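You operate a simulated robot arm through the tools that you are given. There is no shell and no other tool. Be economical: measure what you need, move in short steps, check, and stop when the job is done.

You run a simulated two-armed robot. Do the job below in one go: nothing can be reset, and whatever is moved stays where it is left.

Task
Pick up the watering can with one hand, pass it to the other hand and put it on the top of the side table. Set down upright: watering can.

The check looks at the end state, three seconds after you hand in, the way a careful person would. Anything else that was tipped, shoved, dropped, spilled or broken makes it a failure.

Robot
Two 7-joint arms with two-finger parallel grippers on one trunk, on a base that drives. Base frame: it is fixed to the floor where the robot stands at the start and does not move with it; the origin is under the middle of the robot, x ahead of it, y to its left, z up. Units: mm, rad, N and s.
The left shoulder is at the start at [70, 188, 1065], the right one opposite. With the tool pointing down near the work surface each hand reaches from about 320 to 800 mm from the robot's upright axis, wherever it stands, measured 20 degrees to its own side. Places, roughly: top of the side table [400, 1800, 600]. Payload 3.91 kg a hand.
The tool frame of a hand sits at the grasp point between the pads (the TCP): z along the fingers, y along the line on which they close. The tips reach 30 mm beyond it. Largest opening 110 mm; finger width 20, thickness 10; the body of the gripper, 48 by 112 mm, starts 55 mm behind the TCP.
Orientation is told as [roll, pitch, yaw] about the base's x, y, z axes, in that order, counted from this pose: with the fingers straight down and closing along the base's y, the tool's x points along the base's -x, its y along +y and its z along -z.

Tools
- The arms move only by the tool jog_arm. It takes "left_rows", "right_rows" or both (then of equal length, played together; a hand with none holds still); each is text: rows parted by semicolons, each of 7 numbers parted by spaces: the finger opening in mm, from 0 to 110, then the shift along the tool's x, y, z in units of 30 mm (1.0 is 30 mm), then the turn, a rotation vector about the tool's x, y, z in units of 8 degrees (1.0 is 8 degrees). In form: jaw dx dy dz ax ay az; .... A call has 1 to 20 rows; each row shifts and turns the commanded pose from where the row before left it, along the tool's axes as they then stand. A call with a number of a shift or a turn outside -1 to 1 is refused whole. Each row takes 0.2 s and may step no farther than 50 mm and 0.15 rad from the row before; otherwise, or with a gripper value out of range, the whole call is refused. Where a pose cannot be reached the arm comes as near as it can. A force on the tool above 40 N (or 10 N above the force at the start of the call, whichever is more), or a blocked arm, ends the call early, and 0.2 s more pass. The fingers move at their own pace (about 72 mm/s each) and stop on an object; they squeeze with about 28 N. The grip force told is the motor's: it shows also when the fingers shut on nothing. Time passes only in rows, and 0.2 s behind the last, so rows that do not move let the fingers close. The reply holds the time, the measured pose of the TCP, the force on the tool along the base axes, the opening and the grip force, in the units named above and with some noise, with the torque about the TCP (base axes, N m) and any sound that the robot's microphone picked up.
- Cameras (640 x 400 px; columns grow to the right, rows downward): "scene" is now at [133.8, -15.5, 1285.6]; the picture's right is [-0.17, -0.98, -0.00], its down [-0.62, 0.11, -0.78] and it looks along [0.77, -0.14, -0.63] (base axes); focal length 214 px, centre (320, 200). "left" rides on the left gripper at [72, -17, -103] in its tool frame; the picture's right is [0.23, 0.97, 0.00], its down [-0.76, 0.18, -0.62] and it looks along [-0.61, 0.14, 0.78] (tool axes); focal length 222 px, centre (320, 200). "right" rides on the right gripper at [72, 17, -103] in its tool frame; the picture's right is [-0.23, 0.97, 0.00], its down [-0.76, -0.18, -0.62] and it looks along [-0.61, -0.14, 0.78] (tool axes); focal length 222 px, centre (320, 200). There is no depth. A picture from a camera that has moved, and an enlarged one, comes with that camera's place and axes in the base frame and with its lens.
- capture(camera): a new picture of that camera. The clock stands still meanwhile.
- lift_body(by): slides the trunk up (or, below 0, down) by that many mm; the arms and the scene camera ride with it, the base frame stays. It gives what a move gives, with no picture.
- steer(legs): drives the robot by 1 to 6 legs, each [ahead, turn to the left] in mm and rad, along the robot's own axes; the way and the turn of a leg run together, so that a leg with both is an arc; at most 1500 mm and 3.142 rad a leg. The arms and the cameras ride along, it lands a little off, and it stops where it bumps. It gives what a move gives.
- head_to(pan, tilt): turns the head with the scene camera to pan (to the left, within 1.501 rad either way) and tilt (down, from -0.506 to 1.204), counted from straight ahead of the robot. It gives what a move gives.
- close_up(camera, box): a new picture of the part [left, top, right, bottom] of that camera's present view, enlarged. The clock stands still meanwhile.
- job_done(): hands the job in; it is judged then, once.

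Work in short steps. Places have to be worked out from the pictures, the camera data and where the tool is seen: move nearer, look again, correct. Check each grasp and each placing, and mend what went wrong. You have 120 turns and 108 pictures in all, those below and enlarged ones among them. Open the grippers and draw the arms clear of the work before you hand the job in, unless the task says otherwise; then end with one line.

The tools are called after "Call:" as name(argument=value, ...) on one line, values as JSON. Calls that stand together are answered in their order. jog_arm: Moves the arms, as the interface text tells. Its arguments: {"type":"object","properties":{"left_rows":{"type":"string"},"right_rows":{"type":"string"}},"required":[]} The other tools are called the same way: lift_body (by) slides the trunk up or down; steer (legs) drives the base; head_to (pan, tilt) turns the head that bears the scene camera; capture (camera) takes a picture; close_up (camera, box) takes an enlarged picture of a part of a camera's view; job_done () hands the job in.

At the start:

```text
clock: 0.0
left_position: [554.2, 71.3, 1158.3]
left_ee_rot: [-0.001, 0.001, -0.001]
left_wrist_force: [-0.9, -0.4, -1.3]
left_moment: [0.02, 0.0, -0.03]
left_width: 110.1
left_grip_force: 0.0
right_position: [467.5, -356.3, 969.3]
right_ee_rot: [0.001, 0.0, 0.0]
right_wrist_force: [0.0, -0.6, -0.3]
right_moment: [0.01, -0.01, 0.02]
right_width: 109.8
right_grip_force: 0.1
trunk travel left (down, up): [-575.0, 365.0]
robot x, y, heading: [2.1, -2.6, 0.002]
head pan, tilt: [-0.176, 0.675]
```

scene: 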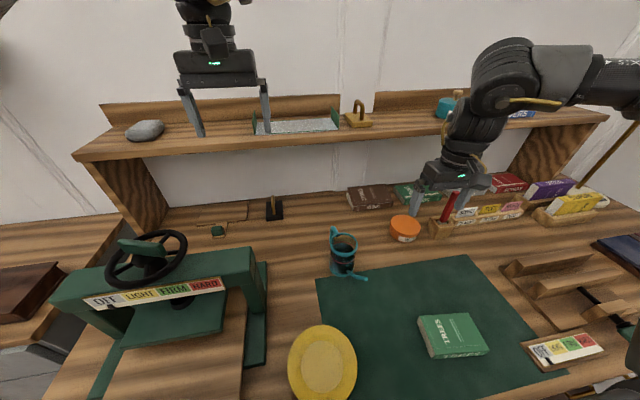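
right: 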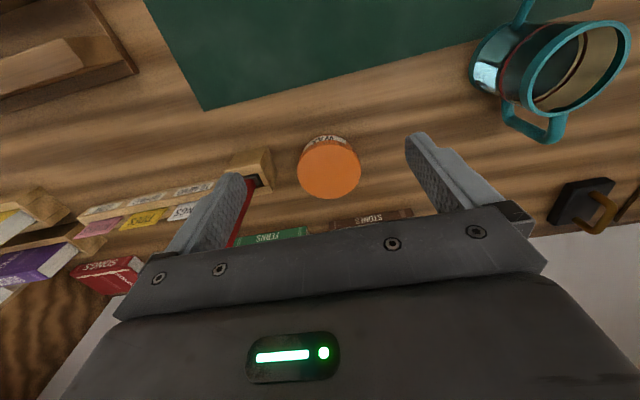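
left: 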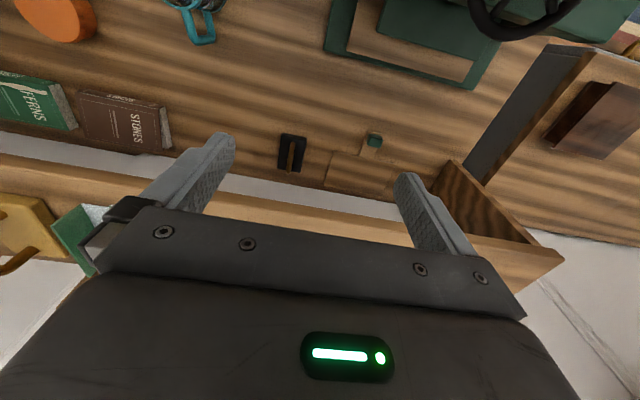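

The teal watering can sits near [460, -140, 760]. I'll enlarge it from both cameras that see it.

Call:
close_up(camera="scene", box=[280, 200, 440, 300])

Call:
close_up(camera="right", box=[440, 0, 640, 160])

```text
4.00 times, centred on (360, 250) of scene
camera zoom: at [133.8, -15.5, 1285.6], right [-0.17, -0.98, 0.0], down [-0.62, 0.11, -0.78], along [0.77, -0.14, -0.63], focal length 858 px, centre (160, 0)
```

zoom: 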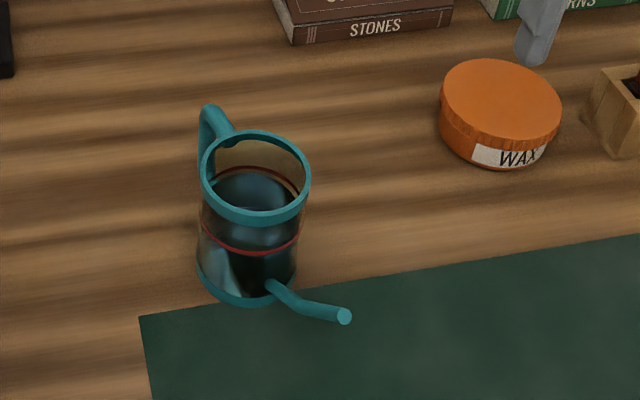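

```text
2.50 times, centred on (540, 80) of right
camera zoom: at [394.9, -340.6, 1073.6], right [0.23, 0.97, 0.0], down [0.76, -0.18, 0.62], along [0.61, -0.14, -0.78], focal length 555 px, centre (-230, 500)
```

zoom: 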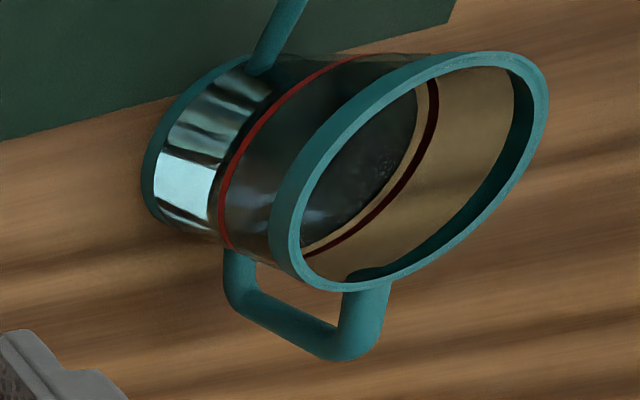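

The can is about 70 mm wide and 98 mm high at roughly [472, -139], with the handle towards +x and the spout towards -x. I'll look at the side table, and bring the right hand over near the can.

Call:
head_to(pan=1.35, tilt=0.45)

Call:
capture(camera="scene")

Call:
jog_arm(right_rows="110 0 1 0 0 0 0;110 0 1 0 0 0 0;110 0 1 0 0 0 0;110 0 1 0 0 0 0;110 0 0 0 0 0 0")

Call:
capture(camera="right")

```text
clock: 1.6
left_position: [554.8, 73.1, 1158.5]
left_ee_rot: [0.0, 0.0, -0.001]
left_wrist_force: [-0.3, 0.0, 0.4]
left_moment: [-0.02, 0.01, -0.01]
left_width: 109.8
left_grip_force: 0.0
right_position: [466.8, -355.6, 969.3]
right_ee_rot: [0.0, -0.001, 0.0]
right_wrist_force: [1.8, 0.4, 0.0]
right_moment: [0.0, 0.0, 0.01]
right_width: 110.0
right_grip_force: 0.1
trunk travel left (down, up): [-575.0, 365.0]
robot x, y, heading: [-2.3, 0.7, -0.003]
head pan, tilt: [1.349, 0.45]
```

```text
102 pictures are left
camera scene: at [69.6, 89.2, 1305.7], right [0.98, -0.22, 0.0], down [-0.1, -0.42, -0.9], along [0.2, 0.88, -0.44], focal length 214 px, centre (320, 200)
```

scene: 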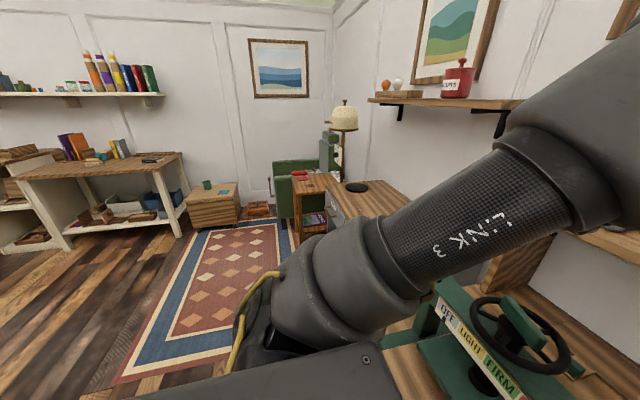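

```text
clock: 2.8
left_position: [554.9, 71.9, 1158.3]
left_ee_rot: [0.0, 0.002, 0.001]
left_wrist_force: [-0.5, -0.3, 0.5]
left_moment: [0.0, 0.02, -0.02]
left_width: 110.2
left_grip_force: 0.1
right_position: [469.2, -237.7, 968.1]
right_ee_rot: [0.0, -0.001, -0.002]
right_wrist_force: [0.0, 0.1, 0.0]
right_moment: [0.03, 0.03, -0.03]
right_width: 110.1
right_grip_force: 0.0
trunk travel left (down, up): [-575.0, 365.0]
robot x, y, heading: [-1.5, 2.4, 0.001]
head pan, tilt: [1.349, 0.45]
```

```text
101 pictures are left
camera right: at [395.3, -221.7, 1072.0], right [0.23, 0.97, 0.0], down [0.76, -0.18, 0.62], along [0.61, -0.14, -0.78], focal length 222 px, centre (320, 200)
```

right: 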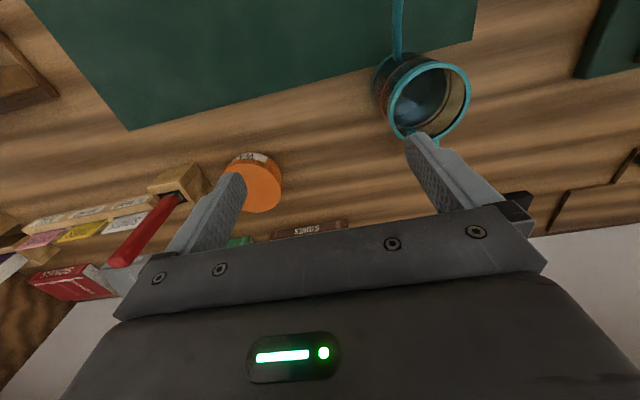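

The side table is the small one near px (312,187). I'll enlarge it, and the can in the right camera's view.

Call:
close_up(camera="scene", box=[240, 150, 400, 250])

Call:
close_up(camera="right", box=[340, 0, 500, 160])

```text
4.00 times, centred on (320, 200) of scene
camera zoom: at [69.2, 88.2, 1305.8], right [0.98, -0.22, 0.0], down [-0.1, -0.42, -0.9], along [0.2, 0.88, -0.43], focal length 858 px, centre (320, 200)
```

zoom: 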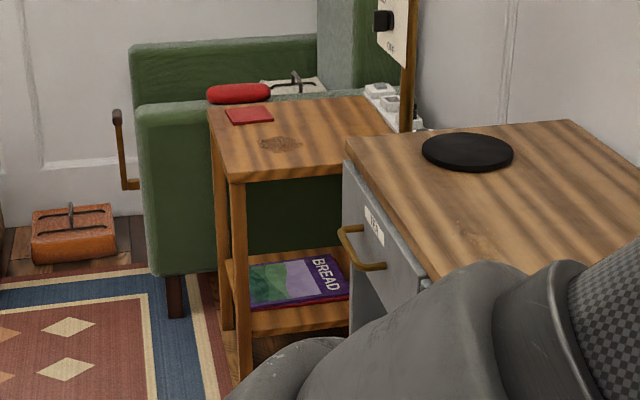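

```text
2.50 times, centred on (420, 80) of right
camera zoom: at [395.3, -221.7, 1072.0], right [0.23, 0.97, 0.0], down [0.76, -0.18, 0.62], along [0.61, -0.14, -0.78], focal length 555 px, centre (70, 500)
```

zoom: 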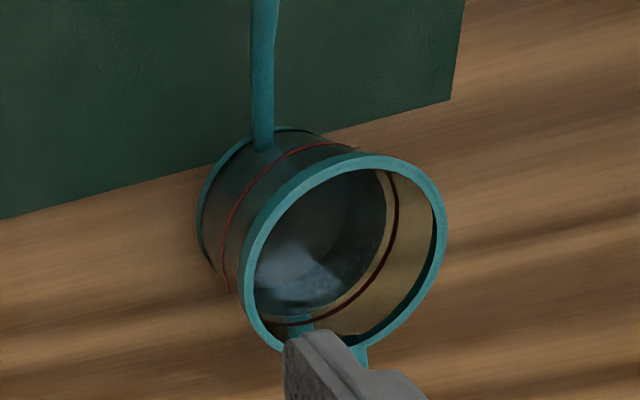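

The side table's near/left edges come out around x≈240 and y≈1630 with open floor on its -x side, and the can's axis is at about [472, -138] turned ~13°. I centre the right hand above it and turn to match.

Call:
jog_arm(right_rows="110 0 1 0 0 0 0;110 0 1 0 0 0 0;110 0 1 0 0 0 0;110 -0.1 0.33 0 0 0 0;110 0 0 0 0 0 -0.82;110 0 0 0 0 0 -0.82;110 0 0 0 0 0 0")

Call:
capture(camera="right")

Call:
head_to(pan=-0.15, tilt=0.7)

Call:
close_up(camera="scene", box=[220, 120, 460, 270])

```text
clock: 4.4
left_position: [555.4, 72.9, 1157.8]
left_ee_rot: [0.0, 0.001, -0.001]
left_wrist_force: [-0.2, 0.9, -0.1]
left_moment: [0.0, 0.03, 0.01]
left_width: 110.0
left_grip_force: 0.0
right_position: [475.6, -183.0, 974.6]
right_ee_rot: [-0.003, 0.0, 0.231]
right_wrist_force: [-0.7, -0.5, -0.6]
right_moment: [-0.04, 0.03, 0.0]
right_width: 110.1
right_grip_force: 0.1
right hand out of reach, approached as far as the arm can: row 2, 3
trunk travel left (down, up): [-575.0, 365.0]
robot x, y, heading: [2.9, -2.4, 0.005]
head pan, tilt: [1.349, 0.45]
```

```text
98 pictures are left
camera right: at [400.9, -184.8, 1079.0], right [0.0, 1.0, 0.0], down [0.78, 0.0, 0.62], along [0.62, 0.0, -0.78], focal length 222 px, centre (320, 200)
```

right: 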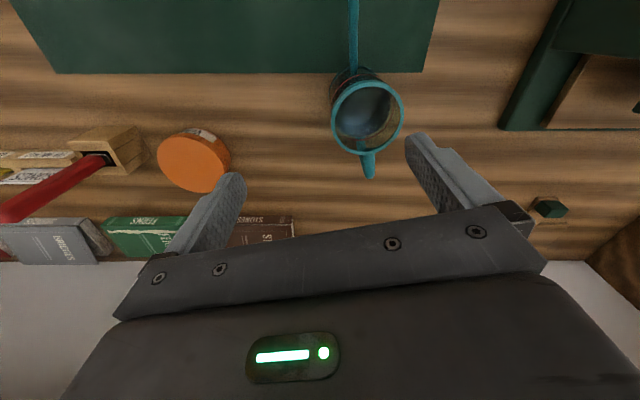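

```text
clock: 6.0
left_position: [554.6, 72.5, 1158.0]
left_ee_rot: [0.001, 0.0, -0.001]
left_wrist_force: [0.2, 0.7, 0.2]
left_moment: [0.0, -0.01, -0.01]
left_width: 109.9
left_grip_force: 0.0
right_position: [475.4, -183.8, 975.0]
right_ee_rot: [0.0, -0.001, 0.227]
right_wrist_force: [-0.1, 0.7, -0.6]
right_moment: [0.0, 0.0, -0.01]
right_width: 109.8
right_grip_force: 0.0
trunk travel left (down, up): [-575.0, 365.0]
robot x, y, heading: [-2.8, 0.9, -0.002]
head pan, tilt: [-0.15, 0.7]
```

```text
2.67 times, centred on (340, 195) of scene
camera zoom: at [133.3, -13.0, 1283.5], right [-0.15, -0.99, 0.0], down [-0.64, 0.1, -0.76], along [0.76, -0.11, -0.64], focal length 572 px, centre (267, 213)
```

zoom: 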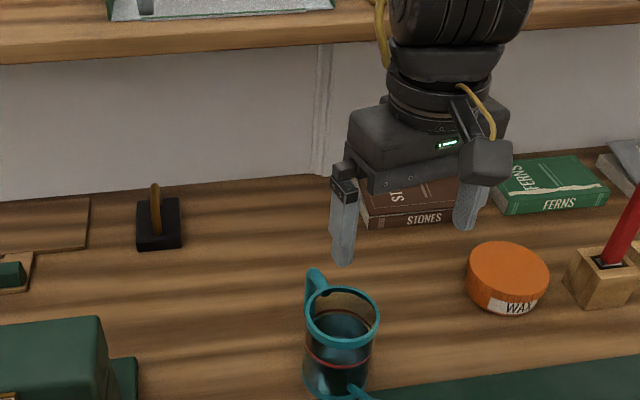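

The right arm runs out of reach crossing the middle. I'll turn the base a little to the left so that the can lies more on the right side.

Call:
steer(legs=[[0, 0.15]])

```text
clock: 7.1
left_position: [536.8, 155.2, 1158.2]
left_ee_rot: [0.001, -0.001, 0.152]
left_wrist_force: [-0.2, 0.3, 0.5]
left_moment: [-0.01, -0.02, -0.03]
left_width: 110.0
left_grip_force: 0.1
right_position: [498.5, -109.2, 973.8]
right_ee_rot: [-0.003, 0.002, 0.379]
right_wrist_force: [-0.2, -0.2, -0.1]
right_moment: [0.04, 0.0, 0.0]
right_width: 110.0
right_grip_force: 0.1
trunk travel left (down, up): [-575.0, 365.0]
robot x, y, heading: [-2.2, -2.8, 0.149]
head pan, tilt: [-0.15, 0.7]
```

Now I turn the hand to yaw 0.21 and centre over [472.5, -138].

Call:
jog_arm(right_rows="110 0 0 0 0 0 0.6;110 0 0 0 0 0 0.61;110 0.55 -0.38 0 0 0 0;110 0.5 -0.39 0 0 0 0;110 0 0 0 0 0 0")

Call:
capture(camera="right")

```text
clock: 8.3
left_position: [536.9, 155.5, 1158.0]
left_ee_rot: [0.0, 0.0, 0.153]
left_wrist_force: [1.3, 0.1, 0.3]
left_moment: [-0.01, -0.02, -0.02]
left_width: 110.2
left_grip_force: 0.1
right_position: [479.1, -132.1, 974.4]
right_ee_rot: [-0.001, -0.001, 0.21]
right_wrist_force: [1.1, 0.7, -0.4]
right_moment: [0.0, 0.01, 0.01]
right_width: 110.0
right_grip_force: 0.0
right hand out of reach, approached as far as the arm can: row 4
trunk travel left (down, up): [-575.0, 365.0]
robot x, y, heading: [1.1, -0.3, 0.15]
head pan, tilt: [-0.15, 0.7]
```

```text
96 pictures are left
camera right: at [404.1, -131.0, 1079.2], right [0.02, 1.0, 0.0], down [0.78, -0.01, 0.62], along [0.62, -0.01, -0.78], focal length 222 px, centre (320, 200)
```

right: 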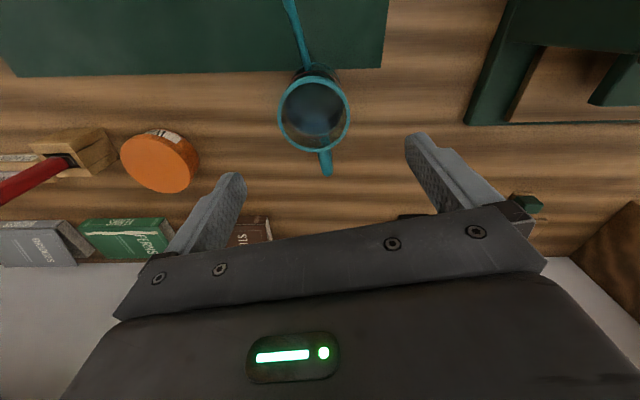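

The rim again gives [472, -138]. The hand is too high relative to the shoulder for its reach, so I raise the trunk, then bring the hand down.

Call:
lift_body(by=130)

Call:
jog_arm(right_rows="110 0 0 1 0 0 0;110 0 0 1 0 0 0;110 0 0 1 0 0 0;110 0 0 1 0 0 0;110 0.27 -0.14 0 0 0 0;110 0 0 0 0 0 0")

```text
clock: 9.8
left_position: [535.9, 156.2, 1288.6]
left_ee_rot: [0.0, 0.001, 0.154]
left_wrist_force: [0.0, -0.1, -0.5]
left_moment: [0.0, 0.04, -0.02]
left_width: 109.9
left_grip_force: 0.0
right_position: [478.6, -132.2, 1104.6]
right_ee_rot: [0.0, 0.0, 0.21]
right_wrist_force: [0.6, 1.0, -0.4]
right_moment: [-0.02, -0.01, 0.01]
right_width: 110.1
right_grip_force: 0.0
trunk travel left (down, up): [-705.0, 235.0]
robot x, y, heading: [0.4, -1.0, 0.155]
head pan, tilt: [-0.15, 0.7]
```

```text
clock: 11.2
left_position: [537.3, 155.3, 1287.9]
left_ee_rot: [0.001, -0.001, 0.152]
left_wrist_force: [-0.8, -0.1, 0.0]
left_moment: [0.01, 0.02, 0.02]
left_width: 109.7
left_grip_force: 0.0
right_position: [482.3, -150.3, 992.8]
right_ee_rot: [0.002, 0.003, 0.212]
right_wrist_force: [-1.0, 0.1, -0.5]
right_moment: [-0.02, 0.01, 0.01]
right_width: 109.8
right_grip_force: 0.1
right hand out of reach, approached as far as the arm can: row 1, 2, 5
trunk travel left (down, up): [-705.0, 235.0]
robot x, y, heading: [-2.1, -0.7, 0.149]
head pan, tilt: [-0.15, 0.7]
```

Still short of comfortable reach; I back the base 100 mm so the arm works farther out.

Call:
steer(legs=[[-100, 0]])

Call:
jog_arm(right_rows="110 -0.9 0.2 0 0 0 0;110 -0.9 0.2 0 0 0 0;110 -0.9 0.2 0 0 0 0;110 0 0 0 0 0 0")

```text
clock: 12.4
left_position: [438.1, 139.8, 1288.8]
left_ee_rot: [0.0, 0.0, 0.15]
left_wrist_force: [-0.7, -0.6, 0.5]
left_moment: [-0.02, 0.01, 0.03]
left_width: 110.1
left_grip_force: 0.1
right_position: [384.0, -168.3, 993.3]
right_ee_rot: [-0.001, 0.001, 0.211]
right_wrist_force: [1.0, -0.7, 0.2]
right_moment: [-0.01, 0.0, 0.0]
right_width: 109.9
right_grip_force: 0.1
trunk travel left (down, up): [-705.0, 235.0]
robot x, y, heading: [-95.6, -16.5, 0.147]
head pan, tilt: [-0.15, 0.7]
```

```text
clock: 13.4
left_position: [438.9, 139.7, 1287.7]
left_ee_rot: [0.0, 0.002, 0.15]
left_wrist_force: [0.5, -1.4, -0.4]
left_moment: [0.02, 0.04, 0.0]
left_width: 109.8
left_grip_force: 0.0
right_position: [459.2, -132.7, 993.9]
right_ee_rot: [0.003, 0.003, 0.213]
right_wrist_force: [0.0, -0.3, 0.1]
right_moment: [-0.02, 0.03, 0.01]
right_width: 110.3
right_grip_force: 0.1
trunk travel left (down, up): [-705.0, 235.0]
robot x, y, heading: [-101.1, -12.3, 0.15]
head pan, tilt: [-0.15, 0.7]
```

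Reach is fine now. I centre exactly and lower to just above the rim.

Call:
jog_arm(right_rows="110 -0.4 -0.27 0 0 0 0;110 0 0 1 0 0 0;110 0 0 1 0 0 0;110 0 0 1 0 0 0;110 0 0 0 0 0 0")

Call:
capture(camera="right")

Call:
capture(camera="scene")

```text
clock: 14.6
left_position: [438.1, 140.5, 1289.5]
left_ee_rot: [0.0, 0.002, 0.15]
left_wrist_force: [0.1, 1.2, -0.2]
left_moment: [0.03, -0.03, -0.04]
left_width: 109.9
left_grip_force: 0.0
right_position: [473.0, -136.3, 901.6]
right_ee_rot: [0.0, 0.001, 0.213]
right_wrist_force: [0.2, -0.2, 0.4]
right_moment: [-0.03, 0.02, 0.02]
right_width: 109.9
right_grip_force: 0.1
trunk travel left (down, up): [-705.0, 235.0]
robot x, y, heading: [-94.5, -15.2, 0.154]
head pan, tilt: [-0.15, 0.7]
```

```text
95 pictures are left
camera right: at [398.1, -135.8, 1006.7], right [0.02, 1.0, 0.0], down [0.78, -0.01, 0.62], along [0.62, -0.01, -0.78], focal length 222 px, centre (320, 200)
```

right: 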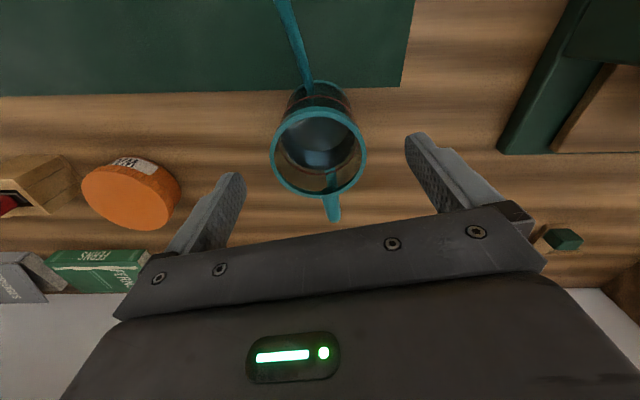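

```text
94 pictures are left
camera scene: at [34.4, -7.8, 1413.6], right [0.0, -1.0, 0.0], down [-0.64, 0.0, -0.77], along [0.77, 0.0, -0.64], focal length 214 px, centre (320, 200)
```

scene: 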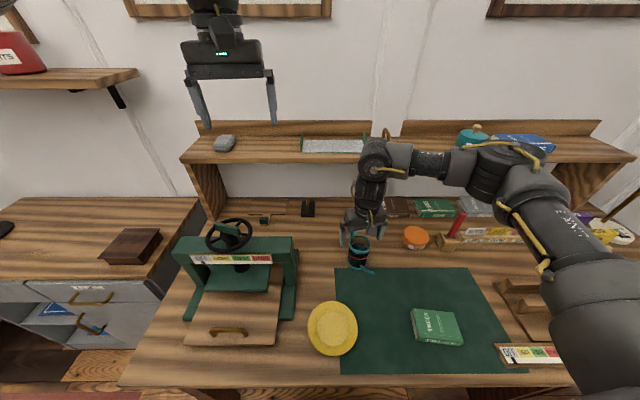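

The fingers straddle the can well. Descend to TCP z≈838 and close gently.

Call:
jog_arm(right_rows="110 0.05 -0.06 1 0 0 0;110 0 0 1 0 0 0;110 0 0 0.1 0 0 0;110 0 0 0 0 0 0;80 0 0 0 0 0 0;40 0 0 0 0 0 0;40 0 0 0 0 0 0;40 0 0 0 0 0 0")

Call:
close_up(camera="scene", box=[290, 180, 450, 280])

```text
clock: 16.4
left_position: [439.9, 140.4, 1288.5]
left_ee_rot: [0.0, 0.0, 0.15]
left_wrist_force: [0.1, -0.3, -0.4]
left_moment: [0.01, 0.01, 0.03]
left_width: 109.9
left_grip_force: 0.1
right_position: [470.5, -140.1, 839.6]
right_ee_rot: [-0.001, 0.002, 0.213]
right_wrist_force: [0.7, 0.7, 0.3]
right_moment: [0.01, 0.01, 0.0]
right_width: 69.8
right_grip_force: 28.2
trunk travel left (down, up): [-705.0, 235.0]
robot x, y, heading: [-97.3, -14.1, 0.152]
head pan, tilt: [-0.15, 0.7]
```

```text
4.00 times, centred on (370, 230) of scene
camera zoom: at [35.0, -7.9, 1413.5], right [0.0, -1.0, 0.0], down [-0.64, 0.0, -0.76], along [0.76, 0.0, -0.64], focal length 858 px, centre (120, 80)
```

zoom: 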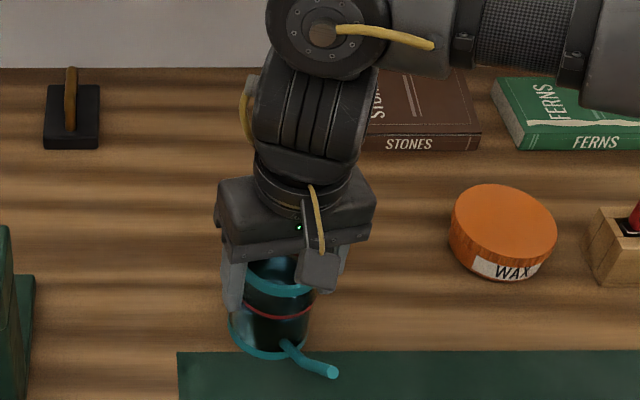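

Gripped at 69.8 mm, 28 N. I lift slowly.

Call:
jog_arm(right_rows="40 0 0 -0.2 0 0 0;40 0 0 -0.4 0 0 0;40 0 0 -0.5 0 0 0;40 0 0 -0.5 0 0 0;40 0 0 -0.5 0 0 0;40 0 0 -0.5 0 0 0;40 0 0 -0.5 0 0 0;40 0 0 -0.5 0 0 0;40 0 0 -0.5 0 0 0;40 0 0 -0.3 0 0 0;40 0 0 0 0 0 0")

Call:
capture(camera="scene")

Call:
capture(camera="left")

```text
clock: 18.8
left_position: [439.2, 139.4, 1287.7]
left_ee_rot: [0.0, 0.001, 0.149]
left_wrist_force: [0.7, 0.2, 0.0]
left_moment: [0.01, 0.02, 0.0]
left_width: 109.8
left_grip_force: 0.1
right_position: [471.2, -138.7, 972.0]
right_ee_rot: [0.002, 0.003, 0.21]
right_wrist_force: [0.2, 0.1, -2.7]
right_moment: [0.03, 0.02, 0.0]
right_width: 69.9
right_grip_force: 27.8
trunk travel left (down, up): [-705.0, 235.0]
robot x, y, heading: [-97.8, -11.5, 0.146]
head pan, tilt: [-0.15, 0.7]
```

```text
92 pictures are left
camera scene: at [35.4, -8.1, 1413.4], right [0.0, -1.0, 0.0], down [-0.64, 0.0, -0.76], along [0.76, 0.0, -0.64], focal length 214 px, centre (320, 200)
```

scene: 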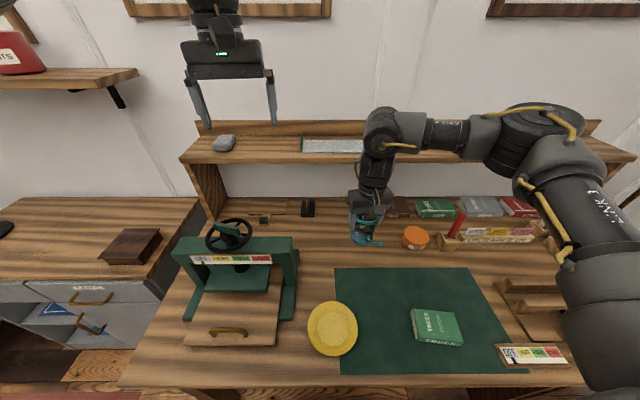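

```text
91 pictures are left
camera left: at [370.4, 112.6, 1390.8], right [-0.37, 0.93, 0.0], down [0.73, 0.29, 0.62], along [0.58, 0.23, -0.78], focal length 222 px, centre (320, 200)
```

left: 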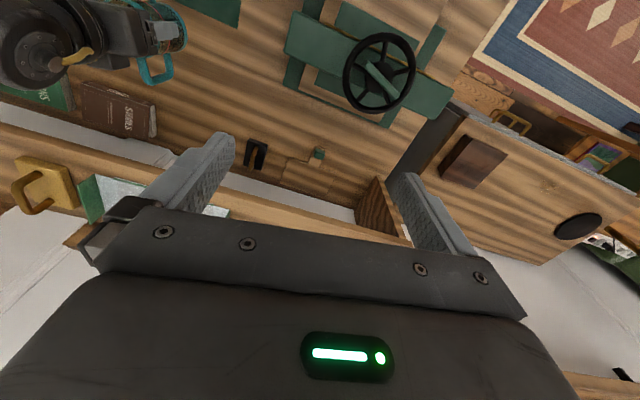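

The can is held (about 0.27 kg) and upright. I enlarge the left camera's view of the can's handle side to judge the handle height.

Call:
close_up(camera="left", box=[90, 0, 218, 100])

Call:
close_up(camera="scene", box=[320, 170, 416, 260])

```text
4.00 times, centred on (154, 50) of left
camera zoom: at [370.4, 112.6, 1390.8], right [-0.37, 0.93, 0.0], down [0.73, 0.29, 0.62], along [0.58, 0.23, -0.78], focal length 888 px, centre (984, 800)
```

zoom: 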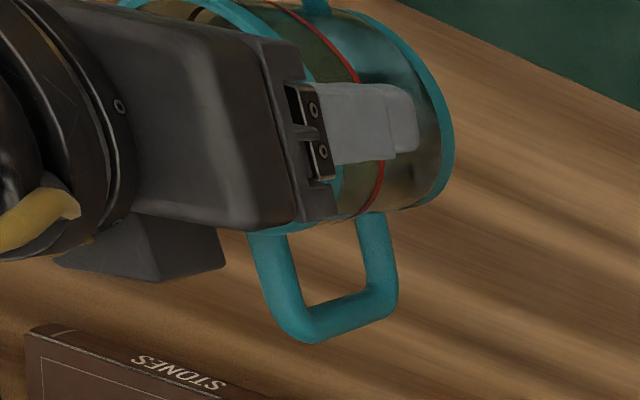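

```text
4.44 times, centred on (368, 215) of scene
camera zoom: at [35.4, -8.1, 1413.4], right [0.0, -1.0, 0.0], down [-0.64, 0.0, -0.76], along [0.76, 0.0, -0.64], focal length 953 px, centre (107, 133)
```

zoom: 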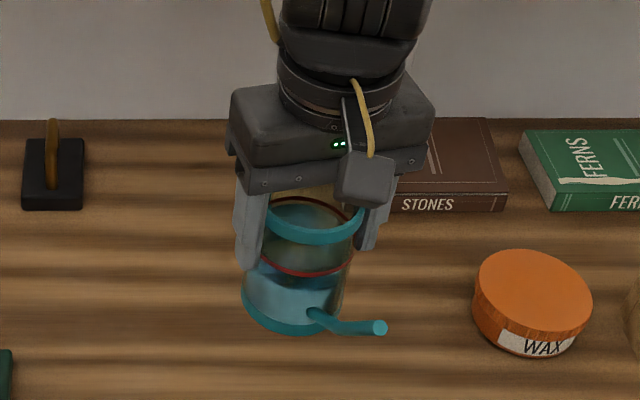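

The geometry suggests a level side grip by the left hand pointing towards -y (robot frame): one finger through the handle loop and the other between spout and wall, about 62 mm above the can's base. That fits with the right hand's top grip. First I back off from the bench for room.

Call:
steer(legs=[[-200, 0]])

Call:
jog_arm(left_rows="100 0 0 0 0 -1 0;100 0 0 0 0 -1 0;100 0 0 0 0 -1 0;100 0 0 0 0 -1 0;100 0 0 0 0 -1 0;100 0 0 0 0 -1 0;100 0 0 0 0 -1 0;100 0 0 0 0 -1 0;100 0 0 0 0 -1 0;100 0 0 0 0 -1 0;100 0 0 0 0 -1 0;100 0 0 0 0 -0.25 0;100 0 0 0 0 0 0")

Call:
capture(camera="scene")

```text
clock: 20.4
left_position: [241.7, 110.8, 1286.3]
left_ee_rot: [0.001, 0.002, 0.15]
left_wrist_force: [-0.7, -0.5, 0.2]
left_moment: [0.0, 0.04, 0.0]
left_width: 109.9
left_grip_force: 0.1
right_position: [274.2, -169.8, 971.1]
right_ee_rot: [0.002, 0.001, 0.213]
right_wrist_force: [-0.2, 0.0, -2.9]
right_moment: [0.02, 0.01, 0.01]
right_width: 69.7
right_grip_force: 27.7
trunk travel left (down, up): [-705.0, 235.0]
robot x, y, heading: [-295.8, -44.6, 0.152]
head pan, tilt: [-0.15, 0.7]
```

```text
clock: 23.2
left_position: [341.0, 143.8, 1342.8]
left_ee_rot: [2.019, -1.571, -1.874]
left_wrist_force: [-0.1, -0.5, 0.2]
left_moment: [0.0, 0.01, -0.02]
left_width: 99.9
left_grip_force: 0.1
left hand out of reach, approached as far as the arm can: row 5, 6, 7, 8, 9, 10, 11
right_position: [273.1, -170.4, 971.6]
right_ee_rot: [0.001, 0.003, 0.213]
right_wrist_force: [0.1, -0.4, -2.8]
right_moment: [0.02, 0.04, -0.01]
right_width: 69.7
right_grip_force: 28.2
trunk travel left (down, up): [-705.0, 235.0]
robot x, y, heading: [-299.0, -44.5, 0.149]
head pan, tilt: [-0.15, 0.7]
```

```text
88 pictures are left
camera scene: at [-163.8, -37.9, 1413.5], right [0.0, -1.0, 0.0], down [-0.64, 0.0, -0.76], along [0.76, 0.0, -0.64], focal length 214 px, centre (320, 200)
```

scene: 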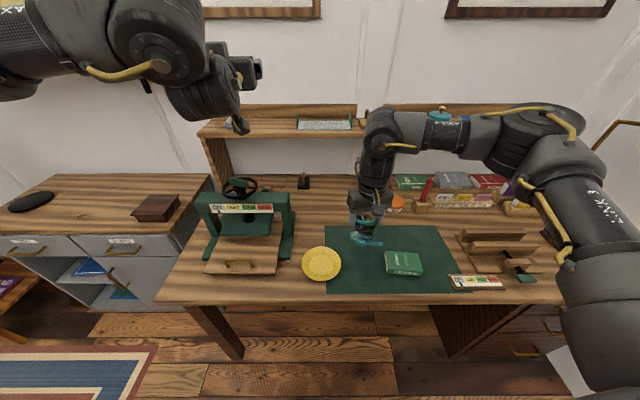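

The left hand now points forward, level. I turn it to point to the robot's right (-y).

Call:
jog_arm(left_rows="100 0 0 0 1 0 0;100 0 0 0 1 0 0;100 0 0 0 1 0 0;100 0 0 0 1 0 0;100 0 0 0 1 0 0;100 0 0 0 1 0 0;100 0 0 0 1 0 0;100 0 0 0 1 0 0;100 0 0 0 1 0 0;100 0 0 0 1 0 0;100 0 0 0 0.7 0 0;100 0 0 0 0 0 0")

Call:
capture(camera="scene")

Call:
capture(camera="left")

```text
clock: 25.8
left_position: [340.2, 144.4, 1341.2]
left_ee_rot: [-1.09, -1.572, -0.259]
left_wrist_force: [-0.5, 0.6, -0.5]
left_moment: [0.03, 0.0, 0.02]
left_width: 100.0
left_grip_force: 0.1
right_position: [274.1, -169.3, 971.8]
right_ee_rot: [0.001, 0.003, 0.213]
right_wrist_force: [-0.3, 0.2, -1.9]
right_moment: [0.0, 0.03, 0.02]
right_width: 69.8
right_grip_force: 28.2
trunk travel left (down, up): [-705.0, 235.0]
robot x, y, heading: [-297.0, -42.0, 0.151]
head pan, tilt: [-0.15, 0.7]
```

```text
87 pictures are left
camera scene: at [-163.9, -37.4, 1413.5], right [0.0, -1.0, 0.0], down [-0.64, 0.0, -0.76], along [0.76, 0.0, -0.64], focal length 214 px, centre (320, 200)
```

scene: 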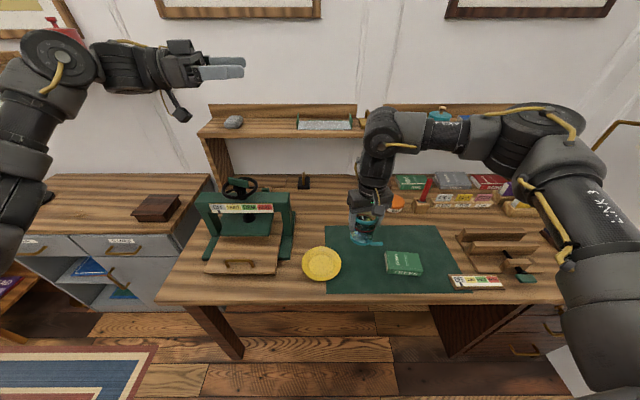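

```text
86 pictures are left
camera left: at [300.3, 241.9, 1269.0], right [0.95, 0.22, -0.23], down [0.03, 0.65, 0.76], along [0.31, -0.73, 0.61], focal length 222 px, centre (320, 200)
```

left: 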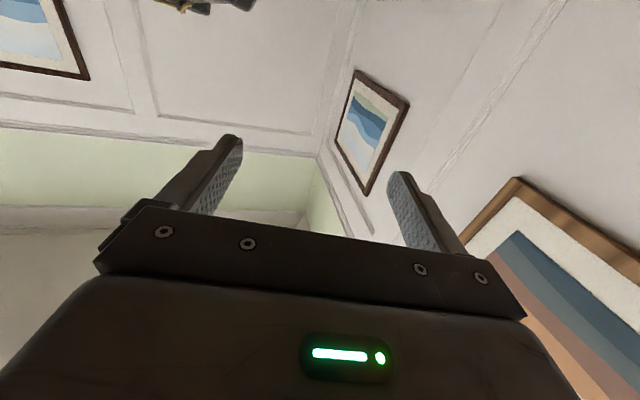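

The left fingers close along 13°, matching the can's handle axis (~12–14°). I lower the left hand to the can's level, standing well off to the left.

Call:
jog_arm(left_rows="96 0.994 -0.348 0 0 0 0;96 0.994 -0.348 0 0 0 0;96 0.994 -0.348 0 0 0 0;96 0.994 -0.348 0 0 0 0;96 0.994 -0.348 0 0 0 0;96 0.994 -0.348 0 0 0 0;96 0.994 -0.348 0 0 0 0;96 0.994 -0.348 0 0 0 0;96 0.994 -0.348 0 0 0 0;96 0.994 -0.348 0 0 0 0;96 0.994 -0.348 0 0 0 0;96 0.994 -0.348 0 0 0 0;96 0.994 -0.348 0 0 0 0;96 0 0 0 0 0 0")

Call:
capture(camera="left")

Call:
capture(camera="scene")

```text
clock: 28.8
left_position: [209.3, 111.5, 953.6]
left_ee_rot: [1.015, -1.57, -2.358]
left_wrist_force: [0.3, 0.0, -0.3]
left_moment: [0.02, -0.05, 0.01]
left_width: 96.0
left_grip_force: 0.0
right_position: [272.5, -169.5, 971.6]
right_ee_rot: [-0.001, 0.003, 0.211]
right_wrist_force: [0.1, -0.1, -3.6]
right_moment: [0.0, 0.0, -0.02]
right_width: 69.6
right_grip_force: 28.0
trunk travel left (down, up): [-705.0, 235.0]
robot x, y, heading: [-294.9, -46.3, 0.15]
head pan, tilt: [-0.15, 0.7]
```

```text
85 pictures are left
camera left: at [169.8, 209.4, 881.2], right [0.95, 0.22, -0.23], down [0.03, 0.65, 0.76], along [0.31, -0.73, 0.61], focal length 222 px, centre (320, 200)
```

left: 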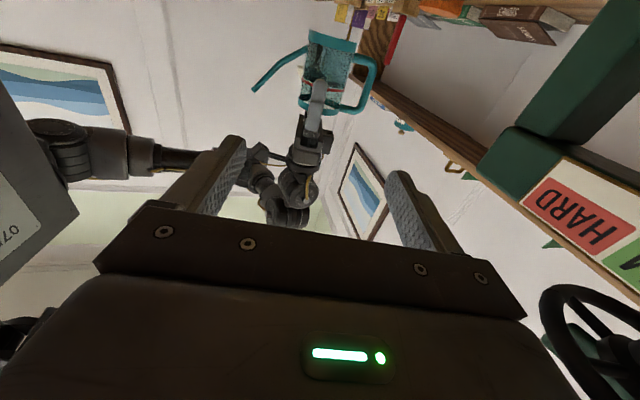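

```text
84 pictures are left
camera scene: at [-163.6, -37.9, 1413.5], right [0.0, -1.0, 0.0], down [-0.64, 0.0, -0.76], along [0.76, 0.0, -0.64], focal length 214 px, centre (320, 200)
```

scene: 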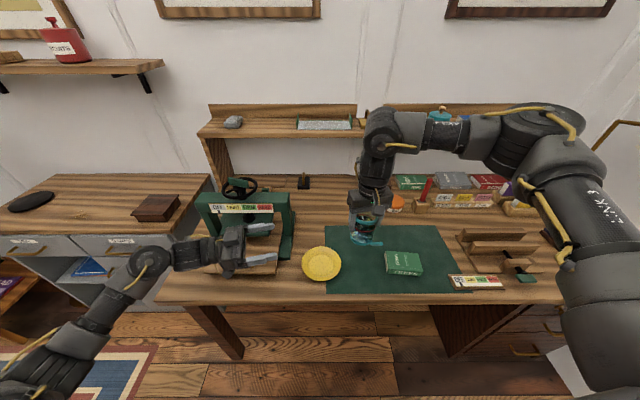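

A clear side view of the can (upside down in this picture). I enlarge it to measure handle hole and spout.

Call:
close_up(camera="left", box=[240, 20, 400, 130])

```text
3.64 times, centred on (320, 75) of left
camera zoom: at [169.8, 209.4, 881.2], right [0.95, 0.22, -0.23], down [0.03, 0.65, 0.76], along [0.31, -0.73, 0.61], focal length 808 px, centre (320, 654)
```

zoom: 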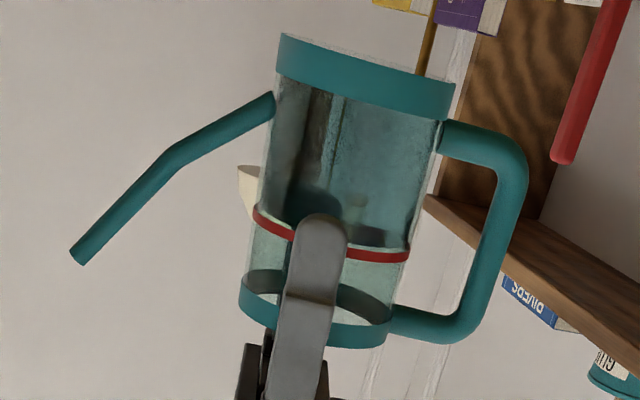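

Measured: handle hole spans about z 28–80 mm above the can's base, spout clears beyond r≈58 at z≥50; the can's mid-line at grip height lies ~6 mm to the +x side of the fingers' centre plane. I shift by that, and approach to a standoff.

Call:
jog_arm(left_rows="90 0.12 0.2 0.8 0 0 0;90 0 0 1 0 0 0;90 0 0 1 0 0 0;90 0 0 1 0 0 0;90 0 0 1 0 0 0;90 0 0 0.9 0 0 0;90 0 0 0 0 0 0")

Call:
capture(camera="left")

Call:
close_up(camera="left", box=[200, 20, 440, 190])

```text
clock: 30.4
left_position: [251.3, -52.2, 948.6]
left_ee_rot: [1.102, -1.569, -2.446]
left_wrist_force: [0.1, 0.0, -0.6]
left_moment: [-0.01, 0.02, 0.0]
left_width: 90.1
left_grip_force: 0.0
right_position: [272.5, -168.7, 972.4]
right_ee_rot: [-0.001, 0.004, 0.213]
right_wrist_force: [-0.6, 0.8, -2.3]
right_moment: [0.02, -0.01, -0.01]
right_width: 69.8
right_grip_force: 27.9
trunk travel left (down, up): [-705.0, 235.0]
robot x, y, heading: [-299.5, -41.0, 0.149]
head pan, tilt: [-0.15, 0.7]
```

```text
82 pictures are left
camera left: at [211.6, 46.0, 877.0], right [0.95, 0.22, -0.23], down [0.03, 0.65, 0.76], along [0.31, -0.73, 0.61], focal length 222 px, centre (320, 200)
```

left: 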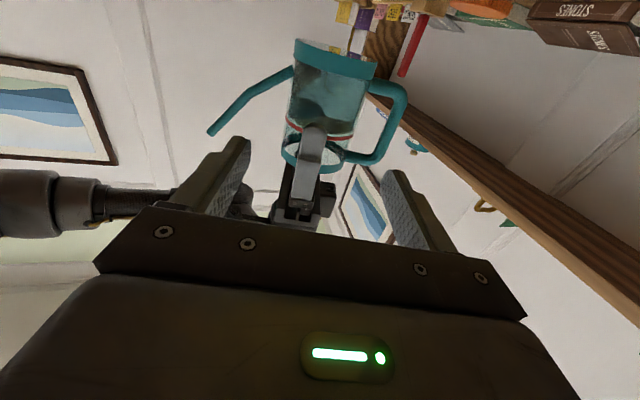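

```text
2.35 times, centred on (320, 105) of left
camera zoom: at [211.6, 46.0, 877.0], right [0.95, 0.22, -0.23], down [0.03, 0.65, 0.76], along [0.31, -0.73, 0.61], focal length 523 px, centre (320, 424)
```

zoom: 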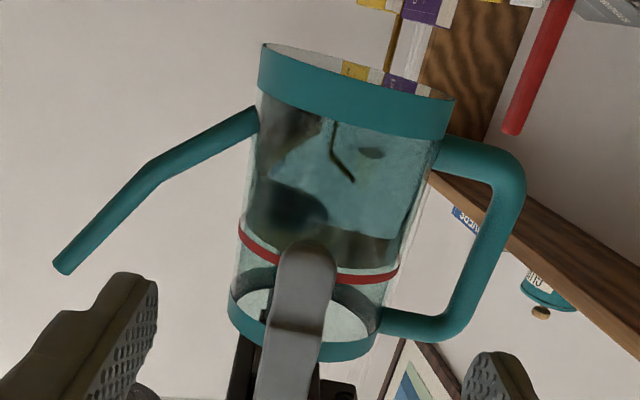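

The fingers align with the loop and the gap beside the spout. I advance in small steps to about 8 mm short of the can's axis, then look before closing.

Call:
jog_arm(left_rows="90 0 0.07 0.5 0 0 0;90 0 0 0.5 0 0 0;90 0 0 0.5 0 0 0;90 0 0 0.5 0 0 0;90 0 0 0 0 0 0")

Call:
capture(camera="left")

```text
clock: 31.6
left_position: [269.2, -109.0, 950.9]
left_ee_rot: [-0.651, -1.571, -0.693]
left_wrist_force: [0.2, -0.2, 0.8]
left_moment: [0.0, 0.02, 0.0]
left_width: 89.9
left_grip_force: 0.1
right_position: [272.7, -168.5, 971.6]
right_ee_rot: [-0.001, 0.002, 0.213]
right_wrist_force: [0.0, -0.5, -2.1]
right_moment: [-0.03, 0.04, 0.01]
right_width: 69.9
right_grip_force: 27.7
trunk travel left (down, up): [-705.0, 235.0]
robot x, y, heading: [-297.6, -43.6, 0.147]
head pan, tilt: [-0.15, 0.7]
```

```text
80 pictures are left
camera left: at [229.0, -12.1, 877.7], right [0.95, 0.22, -0.23], down [0.03, 0.65, 0.76], along [0.31, -0.73, 0.61], focal length 222 px, centre (320, 200)
```

left: 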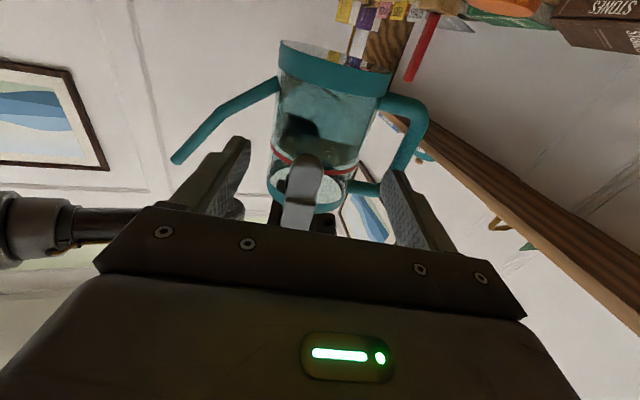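

Aligned. I go the remaining ~51 mm.

Call:
jog_arm(left_rows="90 0 0 0.4 0 0 0;90 0 0 0.4 0 0 0;90 0 0 0.4 0 0 0;90 0 0 0.4 0 0 0;90 0 0 0.1 0 0 0;90 0 0 0 0 0 0")

Call:
capture(camera="left")

Call:
close_up(camera="scene", box=[280, 150, 440, 290])

Call:
capture(camera="right")

```text
clock: 33.0
left_position: [280.7, -158.8, 951.1]
left_ee_rot: [-0.212, -1.57, -1.132]
left_wrist_force: [0.0, 0.0, 0.3]
left_moment: [0.0, 0.01, 0.03]
left_width: 90.0
left_grip_force: 0.1
right_position: [273.2, -168.5, 972.6]
right_ee_rot: [0.0, 0.003, 0.213]
right_wrist_force: [-0.7, -0.6, -2.7]
right_moment: [-0.02, 0.02, 0.01]
right_width: 69.5
right_grip_force: 28.5
trunk travel left (down, up): [-705.0, 235.0]
robot x, y, heading: [-298.8, -43.2, 0.147]
head pan, tilt: [-0.15, 0.7]
```

```text
79 pictures are left
camera left: at [240.7, -61.5, 878.2], right [0.95, 0.22, -0.23], down [0.03, 0.65, 0.76], along [0.31, -0.73, 0.61], focal length 222 px, centre (320, 200)
```

left: 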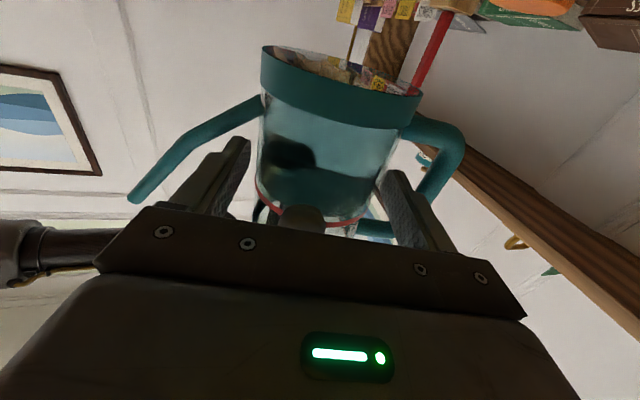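

```text
2.86 times, centred on (360, 220) of scene
camera zoom: at [-163.6, -38.0, 1413.5], right [0.0, -1.0, 0.0], down [-0.64, 0.0, -0.76], along [0.76, 0.0, -0.64], focal length 613 px, centre (206, 143)
```

zoom: 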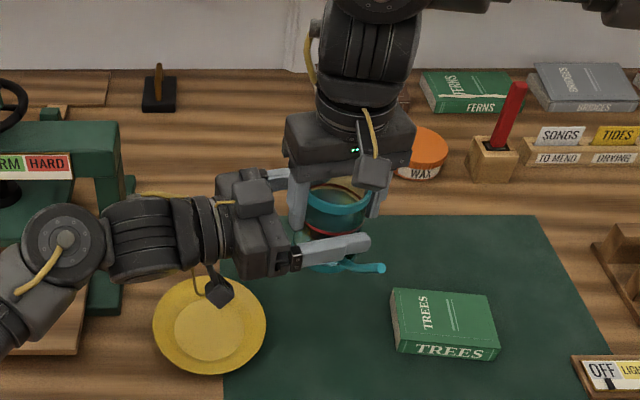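

```text
77 pictures are left
camera right: at [199.0, -168.8, 1076.5], right [0.02, 1.0, 0.0], down [0.78, -0.01, 0.62], along [0.62, -0.01, -0.78], focal length 222 px, centre (320, 200)
```

right: 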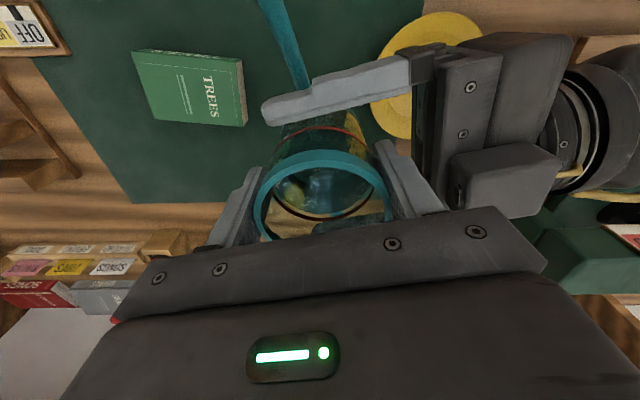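

Both fingers are in place around the wall. I close the left hand.

Call:
jog_arm(left_rows="80 0 0 0 0 0 0;60 0 0 0 0 0 0;40 0 0 0 0 0 0;40 0 0 0 0 0 0;40 0 0 0 0 0 0")

Call:
capture(camera="left")

```text
clock: 34.2
left_position: [279.9, -158.4, 950.6]
left_ee_rot: [-0.614, -1.571, -0.731]
left_wrist_force: [-20.7, -0.5, 4.4]
left_moment: [0.4, -0.18, -0.25]
left_width: 69.2
left_grip_force: 27.7
right_position: [273.0, -167.2, 971.0]
right_ee_rot: [0.001, 0.002, 0.212]
right_wrist_force: [21.0, 1.4, -6.8]
right_moment: [-0.42, -0.18, -0.01]
right_width: 69.7
right_grip_force: 28.2
trunk travel left (down, up): [-705.0, 235.0]
robot x, y, heading: [-297.0, -45.8, 0.144]
head pan, tilt: [-0.15, 0.7]
```

```text
76 pictures are left
camera left: at [240.0, -61.9, 878.1], right [0.95, 0.22, -0.23], down [0.03, 0.65, 0.76], along [0.31, -0.73, 0.61], focal length 222 px, centre (320, 200)
```

left: 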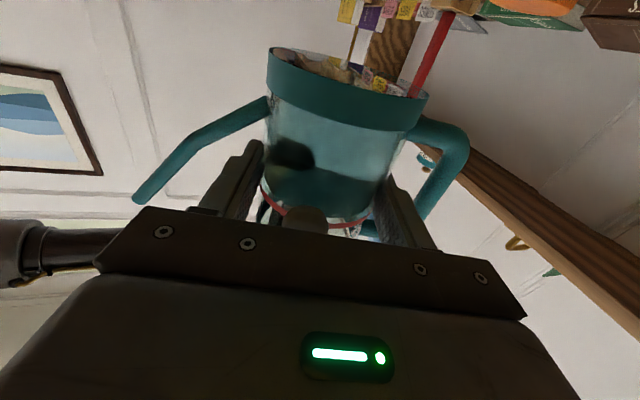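

A 21 N side load along x shows the left hand is a few mm too far in +x; I ease it back in small steps before the right lets go.

Call:
jog_arm(left_rows="40 0 -0.06 0 0 0 0;40 0 0 0 0 0 0")

```text
clock: 34.8
left_position: [278.8, -158.9, 951.6]
left_ee_rot: [-0.775, -1.568, -0.568]
left_wrist_force: [-10.8, -6.3, -0.6]
left_moment: [0.21, 0.34, -0.11]
left_width: 69.5
left_grip_force: 27.9
right_position: [272.9, -169.5, 972.2]
right_ee_rot: [0.002, 0.005, 0.214]
right_wrist_force: [10.5, 7.2, -1.6]
right_moment: [-0.15, -0.57, 0.01]
right_width: 69.9
right_grip_force: 28.0
trunk travel left (down, up): [-705.0, 235.0]
robot x, y, heading: [-295.1, -44.1, 0.151]
head pan, tilt: [-0.15, 0.7]
```

Call:
jog_arm(left_rows="40 0 -0.05 0.03 0 0 0;40 0 0 0 0 0 0")

```text
clock: 35.4
left_position: [279.9, -159.5, 951.7]
left_ee_rot: [-0.756, -1.568, -0.583]
left_wrist_force: [3.8, -0.9, -2.8]
left_moment: [-0.67, 0.61, -0.22]
left_width: 69.4
left_grip_force: 27.7
right_position: [272.1, -168.5, 972.9]
right_ee_rot: [0.002, 0.004, 0.213]
right_wrist_force: [-4.1, 1.8, 2.2]
right_moment: [0.76, -0.51, 0.31]
right_width: 69.8
right_grip_force: 27.3
trunk travel left (down, up): [-705.0, 235.0]
robot x, y, heading: [-299.7, -43.7, 0.155]
head pan, tilt: [-0.15, 0.7]
```

Load relieved (~4 N). Now I open the right hand while the left holds.

Call:
jog_arm(right_rows="76 0 0 0 0 0 0;90 0 0 0 0 0 0;100 0 0 0 0 0 0;100 0 0 0 0 0 0", left_rows="40 0 0 0 0 0 0;40 0 0 0 0 0 0;40 0 0 0 0 0 0;40 0 0 0 0 0 0")

Call:
capture(camera="right")

Call:
capture(camera="left")

```text
clock: 36.4
left_position: [276.8, -159.4, 951.3]
left_ee_rot: [-0.315, -1.571, -1.03]
left_wrist_force: [-0.4, 4.2, -0.1]
left_moment: [-0.08, 0.02, -0.09]
left_width: 69.2
left_grip_force: 28.3
right_position: [273.1, -169.7, 971.2]
right_ee_rot: [-0.001, 0.003, 0.21]
right_wrist_force: [0.4, -4.4, -0.3]
right_moment: [-0.05, -0.03, 0.07]
right_width: 97.7
right_grip_force: 0.0
trunk travel left (down, up): [-705.0, 235.0]
robot x, y, heading: [-299.0, -44.7, 0.148]
head pan, tilt: [-0.15, 0.7]
```

```text
75 pictures are left
camera right: at [199.1, -169.0, 1076.4], right [0.02, 1.0, 0.0], down [0.78, -0.01, 0.62], along [0.62, -0.01, -0.78], focal length 222 px, centre (320, 200)
```

right: 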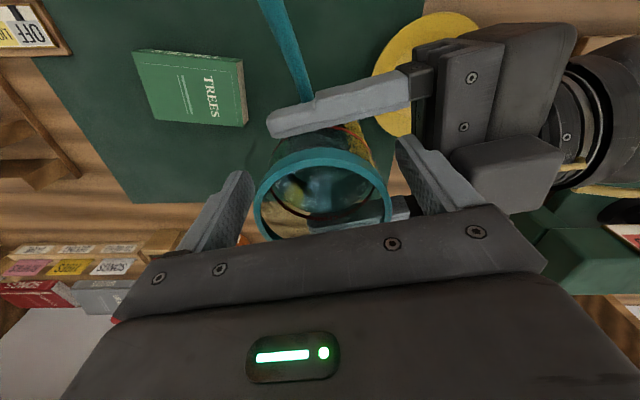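

```text
74 pictures are left
camera left: at [237.3, -62.8, 878.0], right [0.95, 0.22, -0.23], down [0.03, 0.65, 0.76], along [0.31, -0.73, 0.61], focal length 222 px, centre (320, 200)
```

left: 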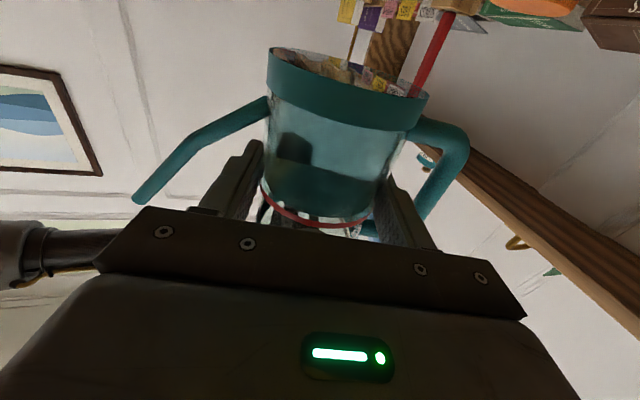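

The right's near finger just touches the left palm (4 N); I narrow it to 86 and lift it straight off, checking the can.

Call:
jog_arm(right_rows="86 0 0 0 0 0 0;86 0 0 0 0 0 0;86 0 0 -0.5 0 0 0;86 0 0 -0.5 0 0 0;86 0 0 -0.7 0 0 0;86 0 0 -0.7 0 0 0;86 0 0 -0.7 0 0 0;86 0 0 0 0 0 0", left_rows="40 0 0 0 0 0 0;40 0 0 0 0 0 0;40 0 0 0 0 0 0;40 0 0 0 0 0 0;40 0 0 0 0 0 0;40 0 0 0 0 0 0;40 0 0 0 0 0 0;40 0 0 0 0 0 0")

Call:
capture(camera="left")

Call:
close_up(camera="scene", box=[280, 150, 440, 290])

```text
clock: 38.2
left_position: [277.0, -160.5, 951.2]
left_ee_rot: [-0.532, -1.569, -0.811]
left_wrist_force: [0.1, -0.7, 0.6]
left_moment: [0.0, 0.02, -0.04]
left_width: 69.1
left_grip_force: 28.6
right_position: [274.8, -169.4, 1066.4]
right_ee_rot: [0.001, 0.004, 0.212]
right_wrist_force: [0.0, -0.5, -0.5]
right_moment: [0.01, 0.0, 0.0]
right_width: 86.1
right_grip_force: 0.1
trunk travel left (down, up): [-705.0, 235.0]
robot x, y, heading: [-296.6, -47.7, 0.149]
head pan, tilt: [-0.15, 0.7]
```

```text
73 pictures are left
camera left: at [237.4, -63.1, 877.8], right [0.95, 0.22, -0.23], down [0.03, 0.65, 0.76], along [0.31, -0.73, 0.61], focal length 222 px, centre (320, 200)
```

left: 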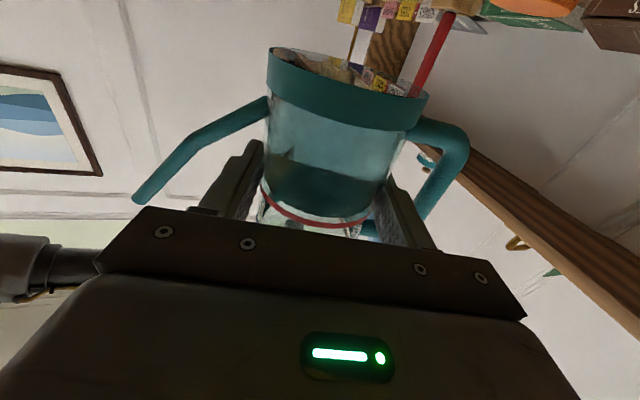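

```text
2.86 times, centred on (360, 220) of scene
camera zoom: at [-163.2, -38.2, 1413.4], right [0.0, -1.0, 0.0], down [-0.64, 0.0, -0.76], along [0.76, 0.0, -0.64], focal length 613 px, centre (206, 143)
```

zoom: 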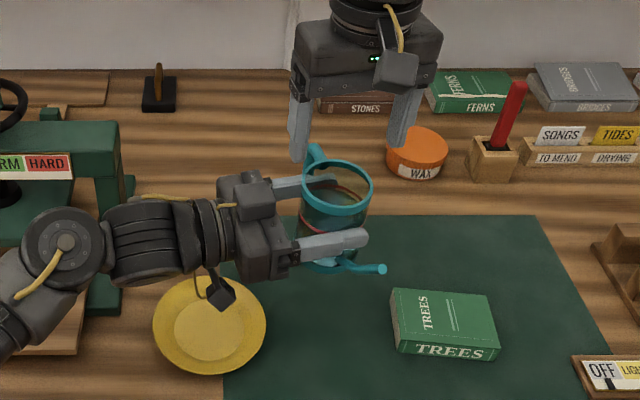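

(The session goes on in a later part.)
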